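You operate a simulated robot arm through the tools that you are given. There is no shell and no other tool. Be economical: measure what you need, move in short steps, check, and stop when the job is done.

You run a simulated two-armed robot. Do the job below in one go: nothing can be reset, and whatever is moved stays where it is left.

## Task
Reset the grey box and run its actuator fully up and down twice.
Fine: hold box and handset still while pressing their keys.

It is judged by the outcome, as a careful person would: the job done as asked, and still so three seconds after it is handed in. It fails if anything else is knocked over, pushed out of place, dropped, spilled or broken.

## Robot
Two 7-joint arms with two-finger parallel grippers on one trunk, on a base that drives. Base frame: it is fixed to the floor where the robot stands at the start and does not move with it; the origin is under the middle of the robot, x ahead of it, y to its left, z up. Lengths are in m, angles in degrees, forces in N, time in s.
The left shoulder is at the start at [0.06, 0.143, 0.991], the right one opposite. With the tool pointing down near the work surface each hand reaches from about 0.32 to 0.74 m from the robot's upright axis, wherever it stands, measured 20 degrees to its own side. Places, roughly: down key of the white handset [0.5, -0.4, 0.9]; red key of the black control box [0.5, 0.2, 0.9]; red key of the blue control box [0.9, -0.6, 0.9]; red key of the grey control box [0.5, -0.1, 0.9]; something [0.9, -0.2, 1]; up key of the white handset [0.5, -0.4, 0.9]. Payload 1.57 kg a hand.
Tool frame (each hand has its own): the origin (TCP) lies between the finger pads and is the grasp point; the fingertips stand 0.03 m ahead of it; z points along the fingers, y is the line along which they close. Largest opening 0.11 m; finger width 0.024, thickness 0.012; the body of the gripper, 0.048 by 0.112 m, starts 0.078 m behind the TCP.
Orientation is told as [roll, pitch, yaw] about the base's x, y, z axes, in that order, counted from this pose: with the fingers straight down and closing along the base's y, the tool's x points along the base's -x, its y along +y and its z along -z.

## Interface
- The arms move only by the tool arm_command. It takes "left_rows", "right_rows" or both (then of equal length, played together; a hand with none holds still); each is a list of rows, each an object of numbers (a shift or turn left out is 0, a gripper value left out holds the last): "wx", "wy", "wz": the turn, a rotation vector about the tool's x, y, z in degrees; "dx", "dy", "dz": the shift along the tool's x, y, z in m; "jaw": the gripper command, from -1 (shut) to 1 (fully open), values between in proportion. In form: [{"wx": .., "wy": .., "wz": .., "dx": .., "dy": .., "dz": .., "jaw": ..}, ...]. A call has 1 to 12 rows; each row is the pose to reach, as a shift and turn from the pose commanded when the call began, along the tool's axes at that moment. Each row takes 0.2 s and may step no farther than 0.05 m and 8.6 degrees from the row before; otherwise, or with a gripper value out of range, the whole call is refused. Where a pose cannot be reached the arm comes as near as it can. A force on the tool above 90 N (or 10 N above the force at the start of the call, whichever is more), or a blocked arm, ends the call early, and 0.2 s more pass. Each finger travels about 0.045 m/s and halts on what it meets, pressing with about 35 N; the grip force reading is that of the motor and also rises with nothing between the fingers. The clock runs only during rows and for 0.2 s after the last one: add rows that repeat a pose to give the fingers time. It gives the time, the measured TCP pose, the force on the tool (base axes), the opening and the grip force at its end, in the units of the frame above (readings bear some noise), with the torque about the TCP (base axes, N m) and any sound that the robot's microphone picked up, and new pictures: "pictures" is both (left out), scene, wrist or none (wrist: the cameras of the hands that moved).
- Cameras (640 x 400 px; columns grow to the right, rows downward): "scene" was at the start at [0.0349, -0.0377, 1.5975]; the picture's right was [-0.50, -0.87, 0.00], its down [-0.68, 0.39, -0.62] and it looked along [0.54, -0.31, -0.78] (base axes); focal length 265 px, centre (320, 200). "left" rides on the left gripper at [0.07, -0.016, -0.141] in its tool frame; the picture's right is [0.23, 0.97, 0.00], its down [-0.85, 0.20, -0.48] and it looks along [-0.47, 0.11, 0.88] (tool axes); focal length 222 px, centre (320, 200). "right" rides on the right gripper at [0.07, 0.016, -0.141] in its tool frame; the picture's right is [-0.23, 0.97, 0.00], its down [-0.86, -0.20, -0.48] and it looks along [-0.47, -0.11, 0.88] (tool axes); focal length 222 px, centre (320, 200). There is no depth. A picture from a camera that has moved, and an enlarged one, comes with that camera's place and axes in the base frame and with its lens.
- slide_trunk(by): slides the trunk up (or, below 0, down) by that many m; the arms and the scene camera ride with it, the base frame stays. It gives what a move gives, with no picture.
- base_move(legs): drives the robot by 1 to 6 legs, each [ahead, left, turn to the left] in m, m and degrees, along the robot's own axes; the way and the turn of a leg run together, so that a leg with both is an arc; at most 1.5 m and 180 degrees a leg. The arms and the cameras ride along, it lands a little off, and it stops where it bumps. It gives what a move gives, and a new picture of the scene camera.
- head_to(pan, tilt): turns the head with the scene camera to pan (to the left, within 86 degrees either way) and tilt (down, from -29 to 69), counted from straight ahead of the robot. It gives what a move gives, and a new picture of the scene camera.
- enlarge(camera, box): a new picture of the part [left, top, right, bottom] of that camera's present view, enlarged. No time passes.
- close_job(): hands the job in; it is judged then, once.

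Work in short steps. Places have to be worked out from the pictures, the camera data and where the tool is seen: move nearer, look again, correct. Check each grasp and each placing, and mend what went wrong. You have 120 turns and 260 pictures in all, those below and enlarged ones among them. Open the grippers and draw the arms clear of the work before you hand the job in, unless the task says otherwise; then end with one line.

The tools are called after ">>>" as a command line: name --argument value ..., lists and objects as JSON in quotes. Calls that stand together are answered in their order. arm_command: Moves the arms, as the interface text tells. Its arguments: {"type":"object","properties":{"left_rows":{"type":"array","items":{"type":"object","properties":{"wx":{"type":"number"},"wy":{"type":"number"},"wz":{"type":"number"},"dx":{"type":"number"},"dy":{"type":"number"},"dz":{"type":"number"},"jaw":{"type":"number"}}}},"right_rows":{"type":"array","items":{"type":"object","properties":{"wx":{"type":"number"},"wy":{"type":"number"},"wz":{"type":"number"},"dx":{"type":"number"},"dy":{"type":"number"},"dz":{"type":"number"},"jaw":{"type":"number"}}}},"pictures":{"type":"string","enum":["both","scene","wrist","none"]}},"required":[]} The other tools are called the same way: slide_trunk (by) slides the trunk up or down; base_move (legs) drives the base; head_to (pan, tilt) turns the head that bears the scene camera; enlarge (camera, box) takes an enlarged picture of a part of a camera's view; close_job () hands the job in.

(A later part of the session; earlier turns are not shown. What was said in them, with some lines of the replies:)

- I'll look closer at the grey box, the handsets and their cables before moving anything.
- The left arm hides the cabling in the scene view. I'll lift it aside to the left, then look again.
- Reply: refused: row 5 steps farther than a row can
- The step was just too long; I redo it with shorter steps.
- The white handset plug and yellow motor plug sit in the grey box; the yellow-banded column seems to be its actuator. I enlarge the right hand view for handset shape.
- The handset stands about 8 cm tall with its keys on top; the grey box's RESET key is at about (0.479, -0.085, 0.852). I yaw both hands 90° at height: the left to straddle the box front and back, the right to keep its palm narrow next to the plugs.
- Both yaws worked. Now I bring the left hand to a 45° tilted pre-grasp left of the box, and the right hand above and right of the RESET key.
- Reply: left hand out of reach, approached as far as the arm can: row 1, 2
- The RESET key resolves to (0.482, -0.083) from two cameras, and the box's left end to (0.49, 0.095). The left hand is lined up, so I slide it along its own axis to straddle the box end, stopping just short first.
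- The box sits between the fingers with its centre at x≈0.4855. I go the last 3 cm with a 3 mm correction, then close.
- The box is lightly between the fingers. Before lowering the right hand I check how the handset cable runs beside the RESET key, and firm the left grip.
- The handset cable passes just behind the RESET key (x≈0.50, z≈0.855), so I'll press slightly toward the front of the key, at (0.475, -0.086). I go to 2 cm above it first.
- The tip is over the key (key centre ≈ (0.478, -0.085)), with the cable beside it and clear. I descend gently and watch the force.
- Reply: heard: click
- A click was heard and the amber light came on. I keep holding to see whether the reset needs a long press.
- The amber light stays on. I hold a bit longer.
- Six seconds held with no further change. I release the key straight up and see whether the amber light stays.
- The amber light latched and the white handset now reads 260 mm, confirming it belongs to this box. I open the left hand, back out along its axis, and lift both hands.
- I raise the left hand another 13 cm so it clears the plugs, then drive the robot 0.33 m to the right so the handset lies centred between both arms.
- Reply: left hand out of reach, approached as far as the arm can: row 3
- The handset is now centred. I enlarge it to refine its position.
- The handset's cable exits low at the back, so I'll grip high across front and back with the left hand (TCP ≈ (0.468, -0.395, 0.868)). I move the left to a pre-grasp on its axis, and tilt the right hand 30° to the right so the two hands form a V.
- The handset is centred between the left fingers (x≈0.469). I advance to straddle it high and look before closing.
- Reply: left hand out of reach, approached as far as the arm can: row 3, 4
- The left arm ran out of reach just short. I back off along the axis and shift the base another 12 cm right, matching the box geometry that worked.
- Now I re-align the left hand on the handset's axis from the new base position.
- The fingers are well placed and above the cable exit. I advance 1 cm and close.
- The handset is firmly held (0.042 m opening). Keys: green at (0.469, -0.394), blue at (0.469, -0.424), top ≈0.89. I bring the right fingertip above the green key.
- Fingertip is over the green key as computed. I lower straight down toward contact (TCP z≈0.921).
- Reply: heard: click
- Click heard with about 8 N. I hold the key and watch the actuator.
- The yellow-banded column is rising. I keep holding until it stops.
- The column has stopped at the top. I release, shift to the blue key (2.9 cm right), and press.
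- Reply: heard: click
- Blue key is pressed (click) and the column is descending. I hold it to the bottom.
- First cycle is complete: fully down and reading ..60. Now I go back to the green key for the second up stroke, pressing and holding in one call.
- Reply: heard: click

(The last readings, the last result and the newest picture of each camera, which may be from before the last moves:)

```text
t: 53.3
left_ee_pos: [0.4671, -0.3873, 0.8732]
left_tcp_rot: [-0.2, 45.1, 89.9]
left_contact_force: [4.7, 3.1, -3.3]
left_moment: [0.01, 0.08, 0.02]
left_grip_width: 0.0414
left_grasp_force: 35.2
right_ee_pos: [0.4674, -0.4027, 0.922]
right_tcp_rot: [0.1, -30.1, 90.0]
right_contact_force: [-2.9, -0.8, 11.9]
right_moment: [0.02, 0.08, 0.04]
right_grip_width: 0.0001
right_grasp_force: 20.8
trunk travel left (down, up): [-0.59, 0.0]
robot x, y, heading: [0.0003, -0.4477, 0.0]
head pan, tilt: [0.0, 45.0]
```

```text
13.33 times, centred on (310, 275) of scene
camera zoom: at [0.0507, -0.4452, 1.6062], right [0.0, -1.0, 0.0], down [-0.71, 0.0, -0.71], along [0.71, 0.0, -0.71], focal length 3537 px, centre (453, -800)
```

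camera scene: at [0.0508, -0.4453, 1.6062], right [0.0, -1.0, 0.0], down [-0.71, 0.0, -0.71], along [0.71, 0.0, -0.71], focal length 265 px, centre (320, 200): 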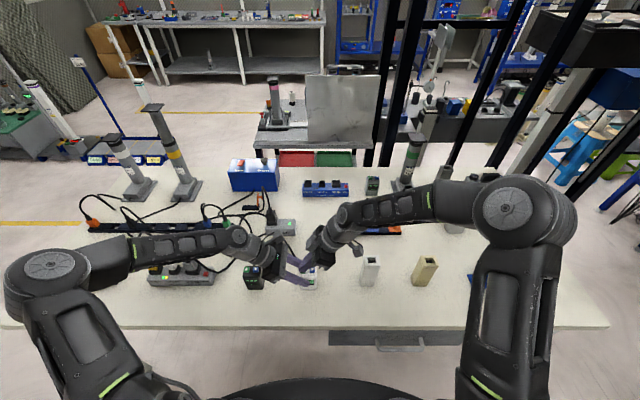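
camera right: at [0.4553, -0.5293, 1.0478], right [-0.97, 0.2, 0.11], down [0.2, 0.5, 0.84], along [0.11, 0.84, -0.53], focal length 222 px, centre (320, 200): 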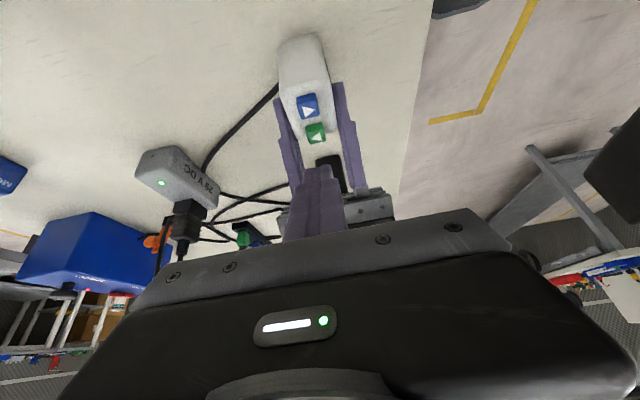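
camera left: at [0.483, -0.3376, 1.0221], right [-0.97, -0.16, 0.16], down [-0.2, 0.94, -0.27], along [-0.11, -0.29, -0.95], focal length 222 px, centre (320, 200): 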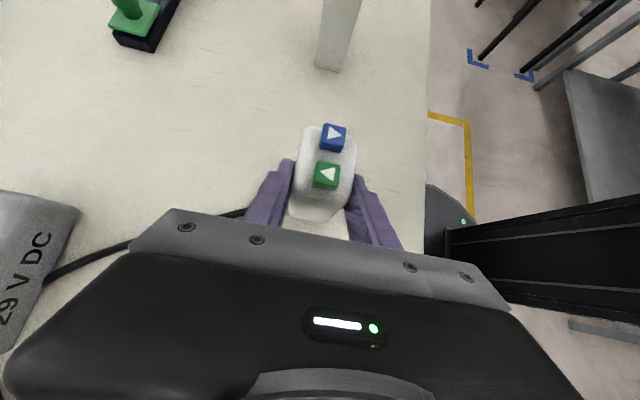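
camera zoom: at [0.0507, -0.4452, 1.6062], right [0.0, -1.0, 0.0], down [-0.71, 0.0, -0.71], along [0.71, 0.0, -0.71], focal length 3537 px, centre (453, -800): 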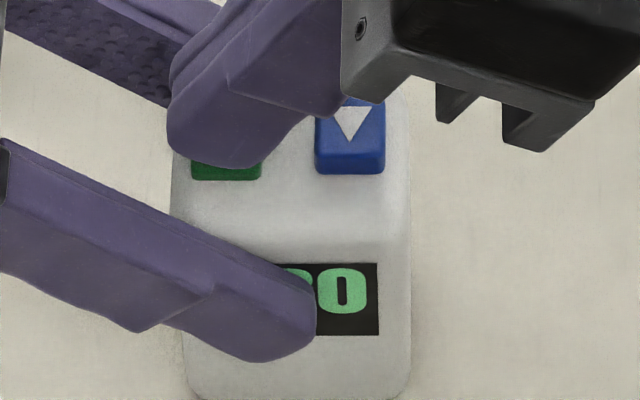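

Fully up a second time, same height as before. Now the second down stroke on the blue key.

>>> arm_command --right_rows '[{"dx": -0.005, "dz": -0.0087}, {"dx": -0.01, "dz": -0.0173}, {"dx": 0.0023, "dz": -0.0244}, {"dx": 0.0147, "dz": -0.0316}, {"dx": 0.0197, "dz": -0.0229}, {"dx": 0.0232, "dz": -0.0168}, {"dx": 0.0242, "dz": -0.0151}, {"dx": 0.0247, "dz": -0.014}, {"dx": 0.0247, "dz": -0.014}, {"dx": 0.0247, "dz": -0.014}, {"dx": 0.0247, "dz": -0.014}, {"dx": 0.0247, "dz": -0.014}]' --pictures "none"

>>> arm_command --right_rows '[{"dz": 0.0}, {"dz": 0.0}, {"dz": 0.0}, {"dz": 0.0}, {"dz": 0.0}, {"dz": 0.0}, {"dz": 0.0}, {"dz": 0.0}, {"dz": 0.0}, {"dz": 0.0}, {"dz": 0.0}, {"dz": 0.0}]' --pictures "none"

>>> enlarge --camera "scene" --box '[80, 80, 240, 200]'

>>> enlarge --camera "scene" --box '[290, 260, 330, 290]'

```text
t: 55.9
left_ee_pos: [0.4672, -0.3883, 0.8735]
left_tcp_rot: [-0.2, 45.1, 89.9]
left_contact_force: [3.2, -2.8, -3.9]
left_moment: [0.24, 0.11, 0.12]
left_grip_width: 0.0415
left_grasp_force: 34.3
right_ee_pos: [0.4675, -0.4324, 0.9221]
right_tcp_rot: [0.0, -30.0, 90.1]
right_contact_force: [-1.1, 2.1, 10.7]
right_moment: [0.09, -0.01, 0.02]
right_grip_width: 0.0
right_grasp_force: 21.3
trunk travel left (down, up): [-0.59, 0.0]
robot x, y, heading: [0.0001, -0.4466, 0.2]
head pan, tilt: [0.0, 45.0]
heard: click
```

```text
t: 58.5
left_ee_pos: [0.4672, -0.3884, 0.8731]
left_tcp_rot: [-0.2, 45.0, 90.1]
left_contact_force: [1.4, -2.1, -3.2]
left_moment: [0.15, 0.03, 0.07]
left_grip_width: 0.0414
left_grasp_force: 34.9
right_ee_pos: [0.4691, -0.4335, 0.9226]
right_tcp_rot: [0.0, -30.0, 90.0]
right_contact_force: [0.0, 2.0, 13.2]
right_moment: [0.11, -0.02, -0.02]
right_grip_width: 0.0
right_grasp_force: 21.1
trunk travel left (down, up): [-0.59, 0.0]
robot x, y, heading: [0.0012, -0.4445, 0.0]
head pan, tilt: [0.0, 45.0]
```

```text
3.33 times, centred on (160, 140) of scene
camera zoom: at [0.0505, -0.4454, 1.6062], right [0.0, -1.0, 0.0], down [-0.71, 0.0, -0.71], along [0.71, 0.0, -0.71], focal length 884 px, centre (853, 400)
```

zoom: 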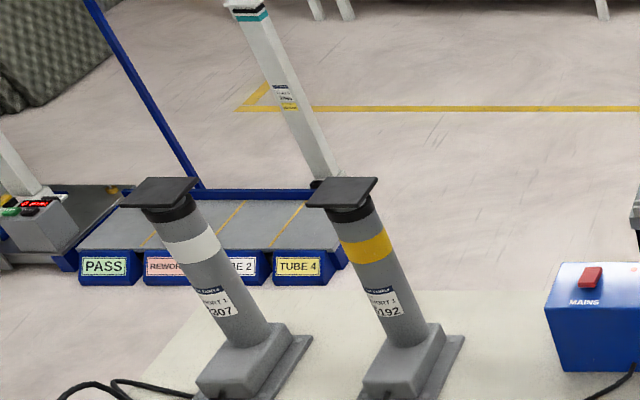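

```text
13.33 times, centred on (310, 275) of scene
camera zoom: at [0.0505, -0.4454, 1.6062], right [0.0, -1.0, 0.0], down [-0.71, 0.0, -0.71], along [0.71, 0.0, -0.71], focal length 3537 px, centre (453, -800)
```

zoom: 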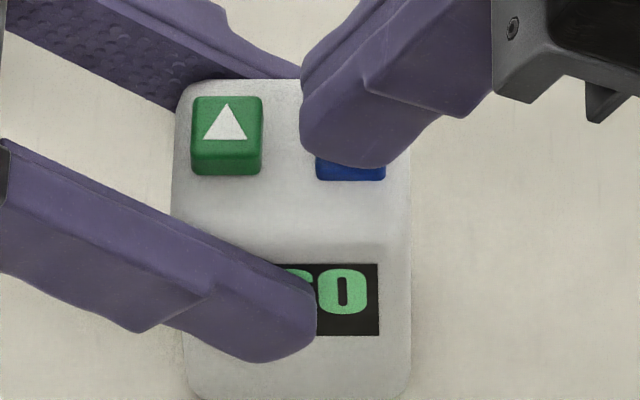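

Both cycles are done and the column is fully down. I lift the right hand away, then open the left hand and back it out.

>>> arm_command --right_rows '[{"dx": -0.01, "dz": -0.0173}, {"dx": -0.012, "dz": -0.05}, {"dx": -0.012, "dz": -0.09}, {"dx": -0.012, "dz": -0.13}, {"dx": -0.012, "dz": -0.16}]' --pictures "none"

>>> arm_command --left_rows '[{"jaw": 0.4}, {"jaw": 0.4}, {"jaw": 0.4}, {"jaw": 0.4}, {"jaw": 0.4}, {"dz": -0.03}, {"dz": -0.07}, {"dz": -0.11}, {"dz": -0.15}, {"dz": -0.18}]' --right_rows '[{"jaw": 0.3}, {"jaw": 0.3}, {"jaw": 0.3}, {"jaw": 0.3}, {"jaw": 0.3}, {"jaw": 0.3}, {"jaw": 0.3}, {"jaw": 0.3}, {"jaw": 0.3}, {"jaw": 0.3}]' --pictures "scene"

>>> enlarge --camera "scene" --box '[140, 220, 340, 300]'

```text
t: 59.7
left_ee_pos: [0.4661, -0.3885, 0.873]
left_tcp_rot: [-0.2, 45.2, 90.0]
left_contact_force: [-0.5, 0.8, 2.7]
left_moment: [-0.09, 0.13, -0.02]
left_grip_width: 0.0415
left_grasp_force: 35.0
right_ee_pos: [0.4682, -0.5002, 1.0662]
right_tcp_rot: [0.2, -30.0, 90.1]
right_contact_force: [-1.1, 0.2, -0.9]
right_moment: [0.0, -0.01, -0.04]
right_grip_width: 0.0
right_grasp_force: 21.2
trunk travel left (down, up): [-0.59, 0.0]
robot x, y, heading: [0.0023, -0.4439, 0.0]
head pan, tilt: [0.0, 45.0]
```

```text
t: 61.9
left_ee_pos: [0.4689, -0.2625, 0.9985]
left_tcp_rot: [-0.2, 45.1, 89.9]
left_contact_force: [0.1, 0.6, -0.1]
left_moment: [0.01, 0.01, 0.0]
left_grip_width: 0.077
left_grasp_force: 0.1
right_ee_pos: [0.4681, -0.5001, 1.0656]
right_tcp_rot: [-0.1, -30.0, 90.1]
right_contact_force: [0.5, -0.8, -0.4]
right_moment: [-0.02, -0.02, 0.01]
right_grip_width: 0.0716
right_grasp_force: 0.1
trunk travel left (down, up): [-0.59, 0.0]
robot x, y, heading: [-0.0024, -0.4457, 0.2]
head pan, tilt: [0.0, 45.0]
camera scene: at [0.0507, -0.4451, 1.6062], right [0.0, -1.0, 0.0], down [-0.71, 0.0, -0.71], along [0.71, 0.0, -0.71], focal length 265 px, centre (320, 200)
```

scene: 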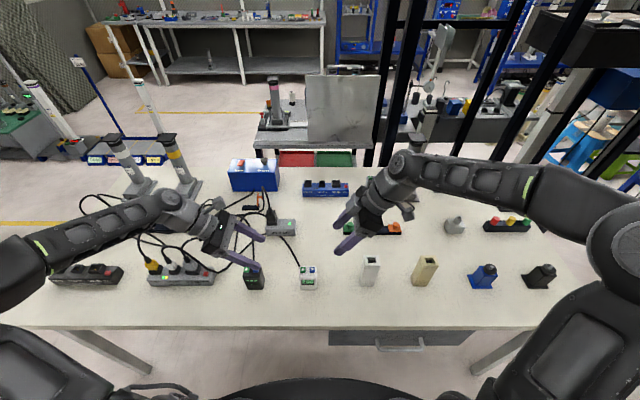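

```text
3.20 times, centred on (240, 260) of scene
camera zoom: at [0.0507, -0.4451, 1.6062], right [0.0, -1.0, 0.0], down [-0.71, 0.0, -0.71], along [0.71, 0.0, -0.71], focal length 849 px, centre (576, 8)
```

zoom: 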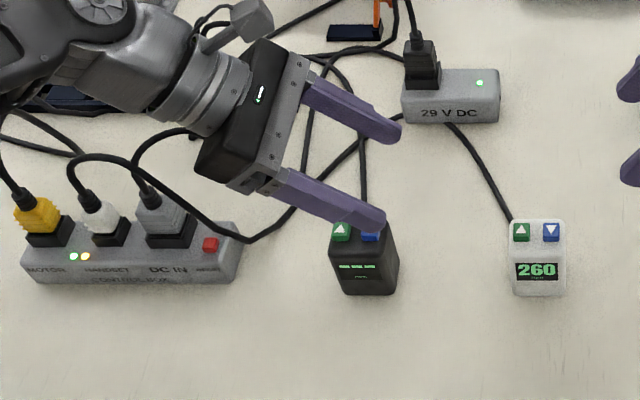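

The handset stands upright reading 260 mm, and the grey box is undisturbed. I raise both hands well clear of the table.

>>> arm_command --left_rows '[{"dx": 0.03, "dz": -0.03}, {"dx": 0.055, "dz": -0.055}, {"dx": 0.075, "dz": -0.075}]' --right_rows '[{"dx": -0.02, "dz": -0.03}, {"dx": -0.03, "dz": -0.06}, {"dx": -0.03, "dz": -0.08}]' --pictures "scene"

>>> enlarge --camera "scene" --box '[40, 120, 340, 300]'

```text
t: 62.7
left_ee_pos: [0.4691, -0.2618, 1.1062]
left_tcp_rot: [-0.1, 44.9, 90.1]
left_contact_force: [-0.7, -0.1, -0.3]
left_moment: [0.02, 0.02, 0.0]
left_grip_width: 0.0767
left_grasp_force: 0.1
right_ee_pos: [0.4694, -0.5141, 1.1482]
right_tcp_rot: [0.1, -30.0, 90.0]
right_contact_force: [0.2, 0.1, -0.5]
right_moment: [0.01, -0.02, 0.0]
right_grip_width: 0.0716
right_grasp_force: 0.0
trunk travel left (down, up): [-0.59, 0.0]
robot x, y, heading: [0.0007, -0.4431, -0.0]
head pan, tilt: [0.0, 45.0]
camera scene: at [0.0504, -0.4457, 1.6062], right [0.0, -1.0, 0.0], down [-0.71, 0.0, -0.71], along [0.71, 0.0, -0.71], focal length 265 px, centre (320, 200)
```

scene: 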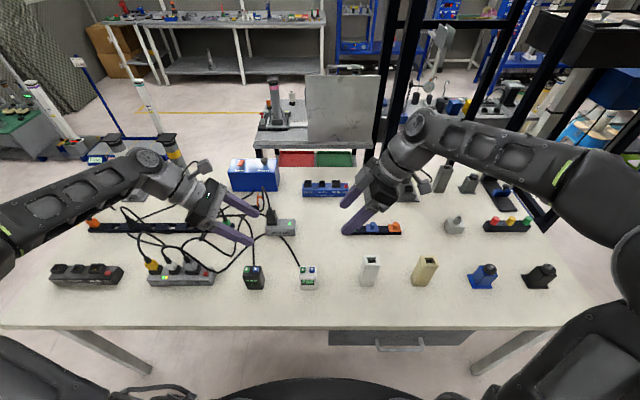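

```text
2.13 times, centred on (190, 210) of scene
camera zoom: at [0.0504, -0.4457, 1.6062], right [0.0, -1.0, 0.0], down [-0.71, 0.0, -0.71], along [0.71, 0.0, -0.71], focal length 566 px, centre (597, 179)
```

zoom: 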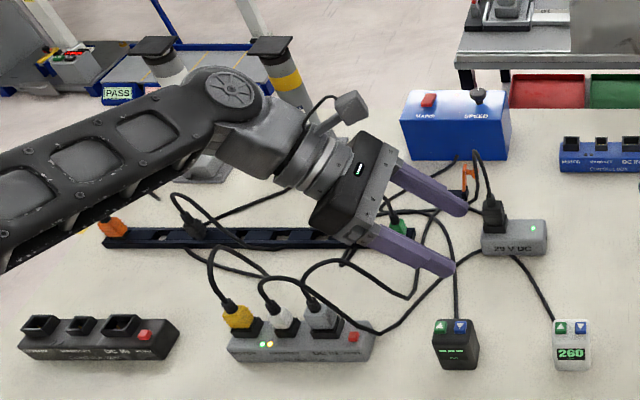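

Everything is in place, with the column down and both hands open and clear. I hand the job in.

>>> close_job

```text
The job is handed in.
```

I reset the grey box and ran its actuator (the yellow-banded column) fully up and down twice with the white handset. I held the box and the handset still while pressing their keys, nothing else looks disturbed, and the box's amber light has stayed on since the reset.
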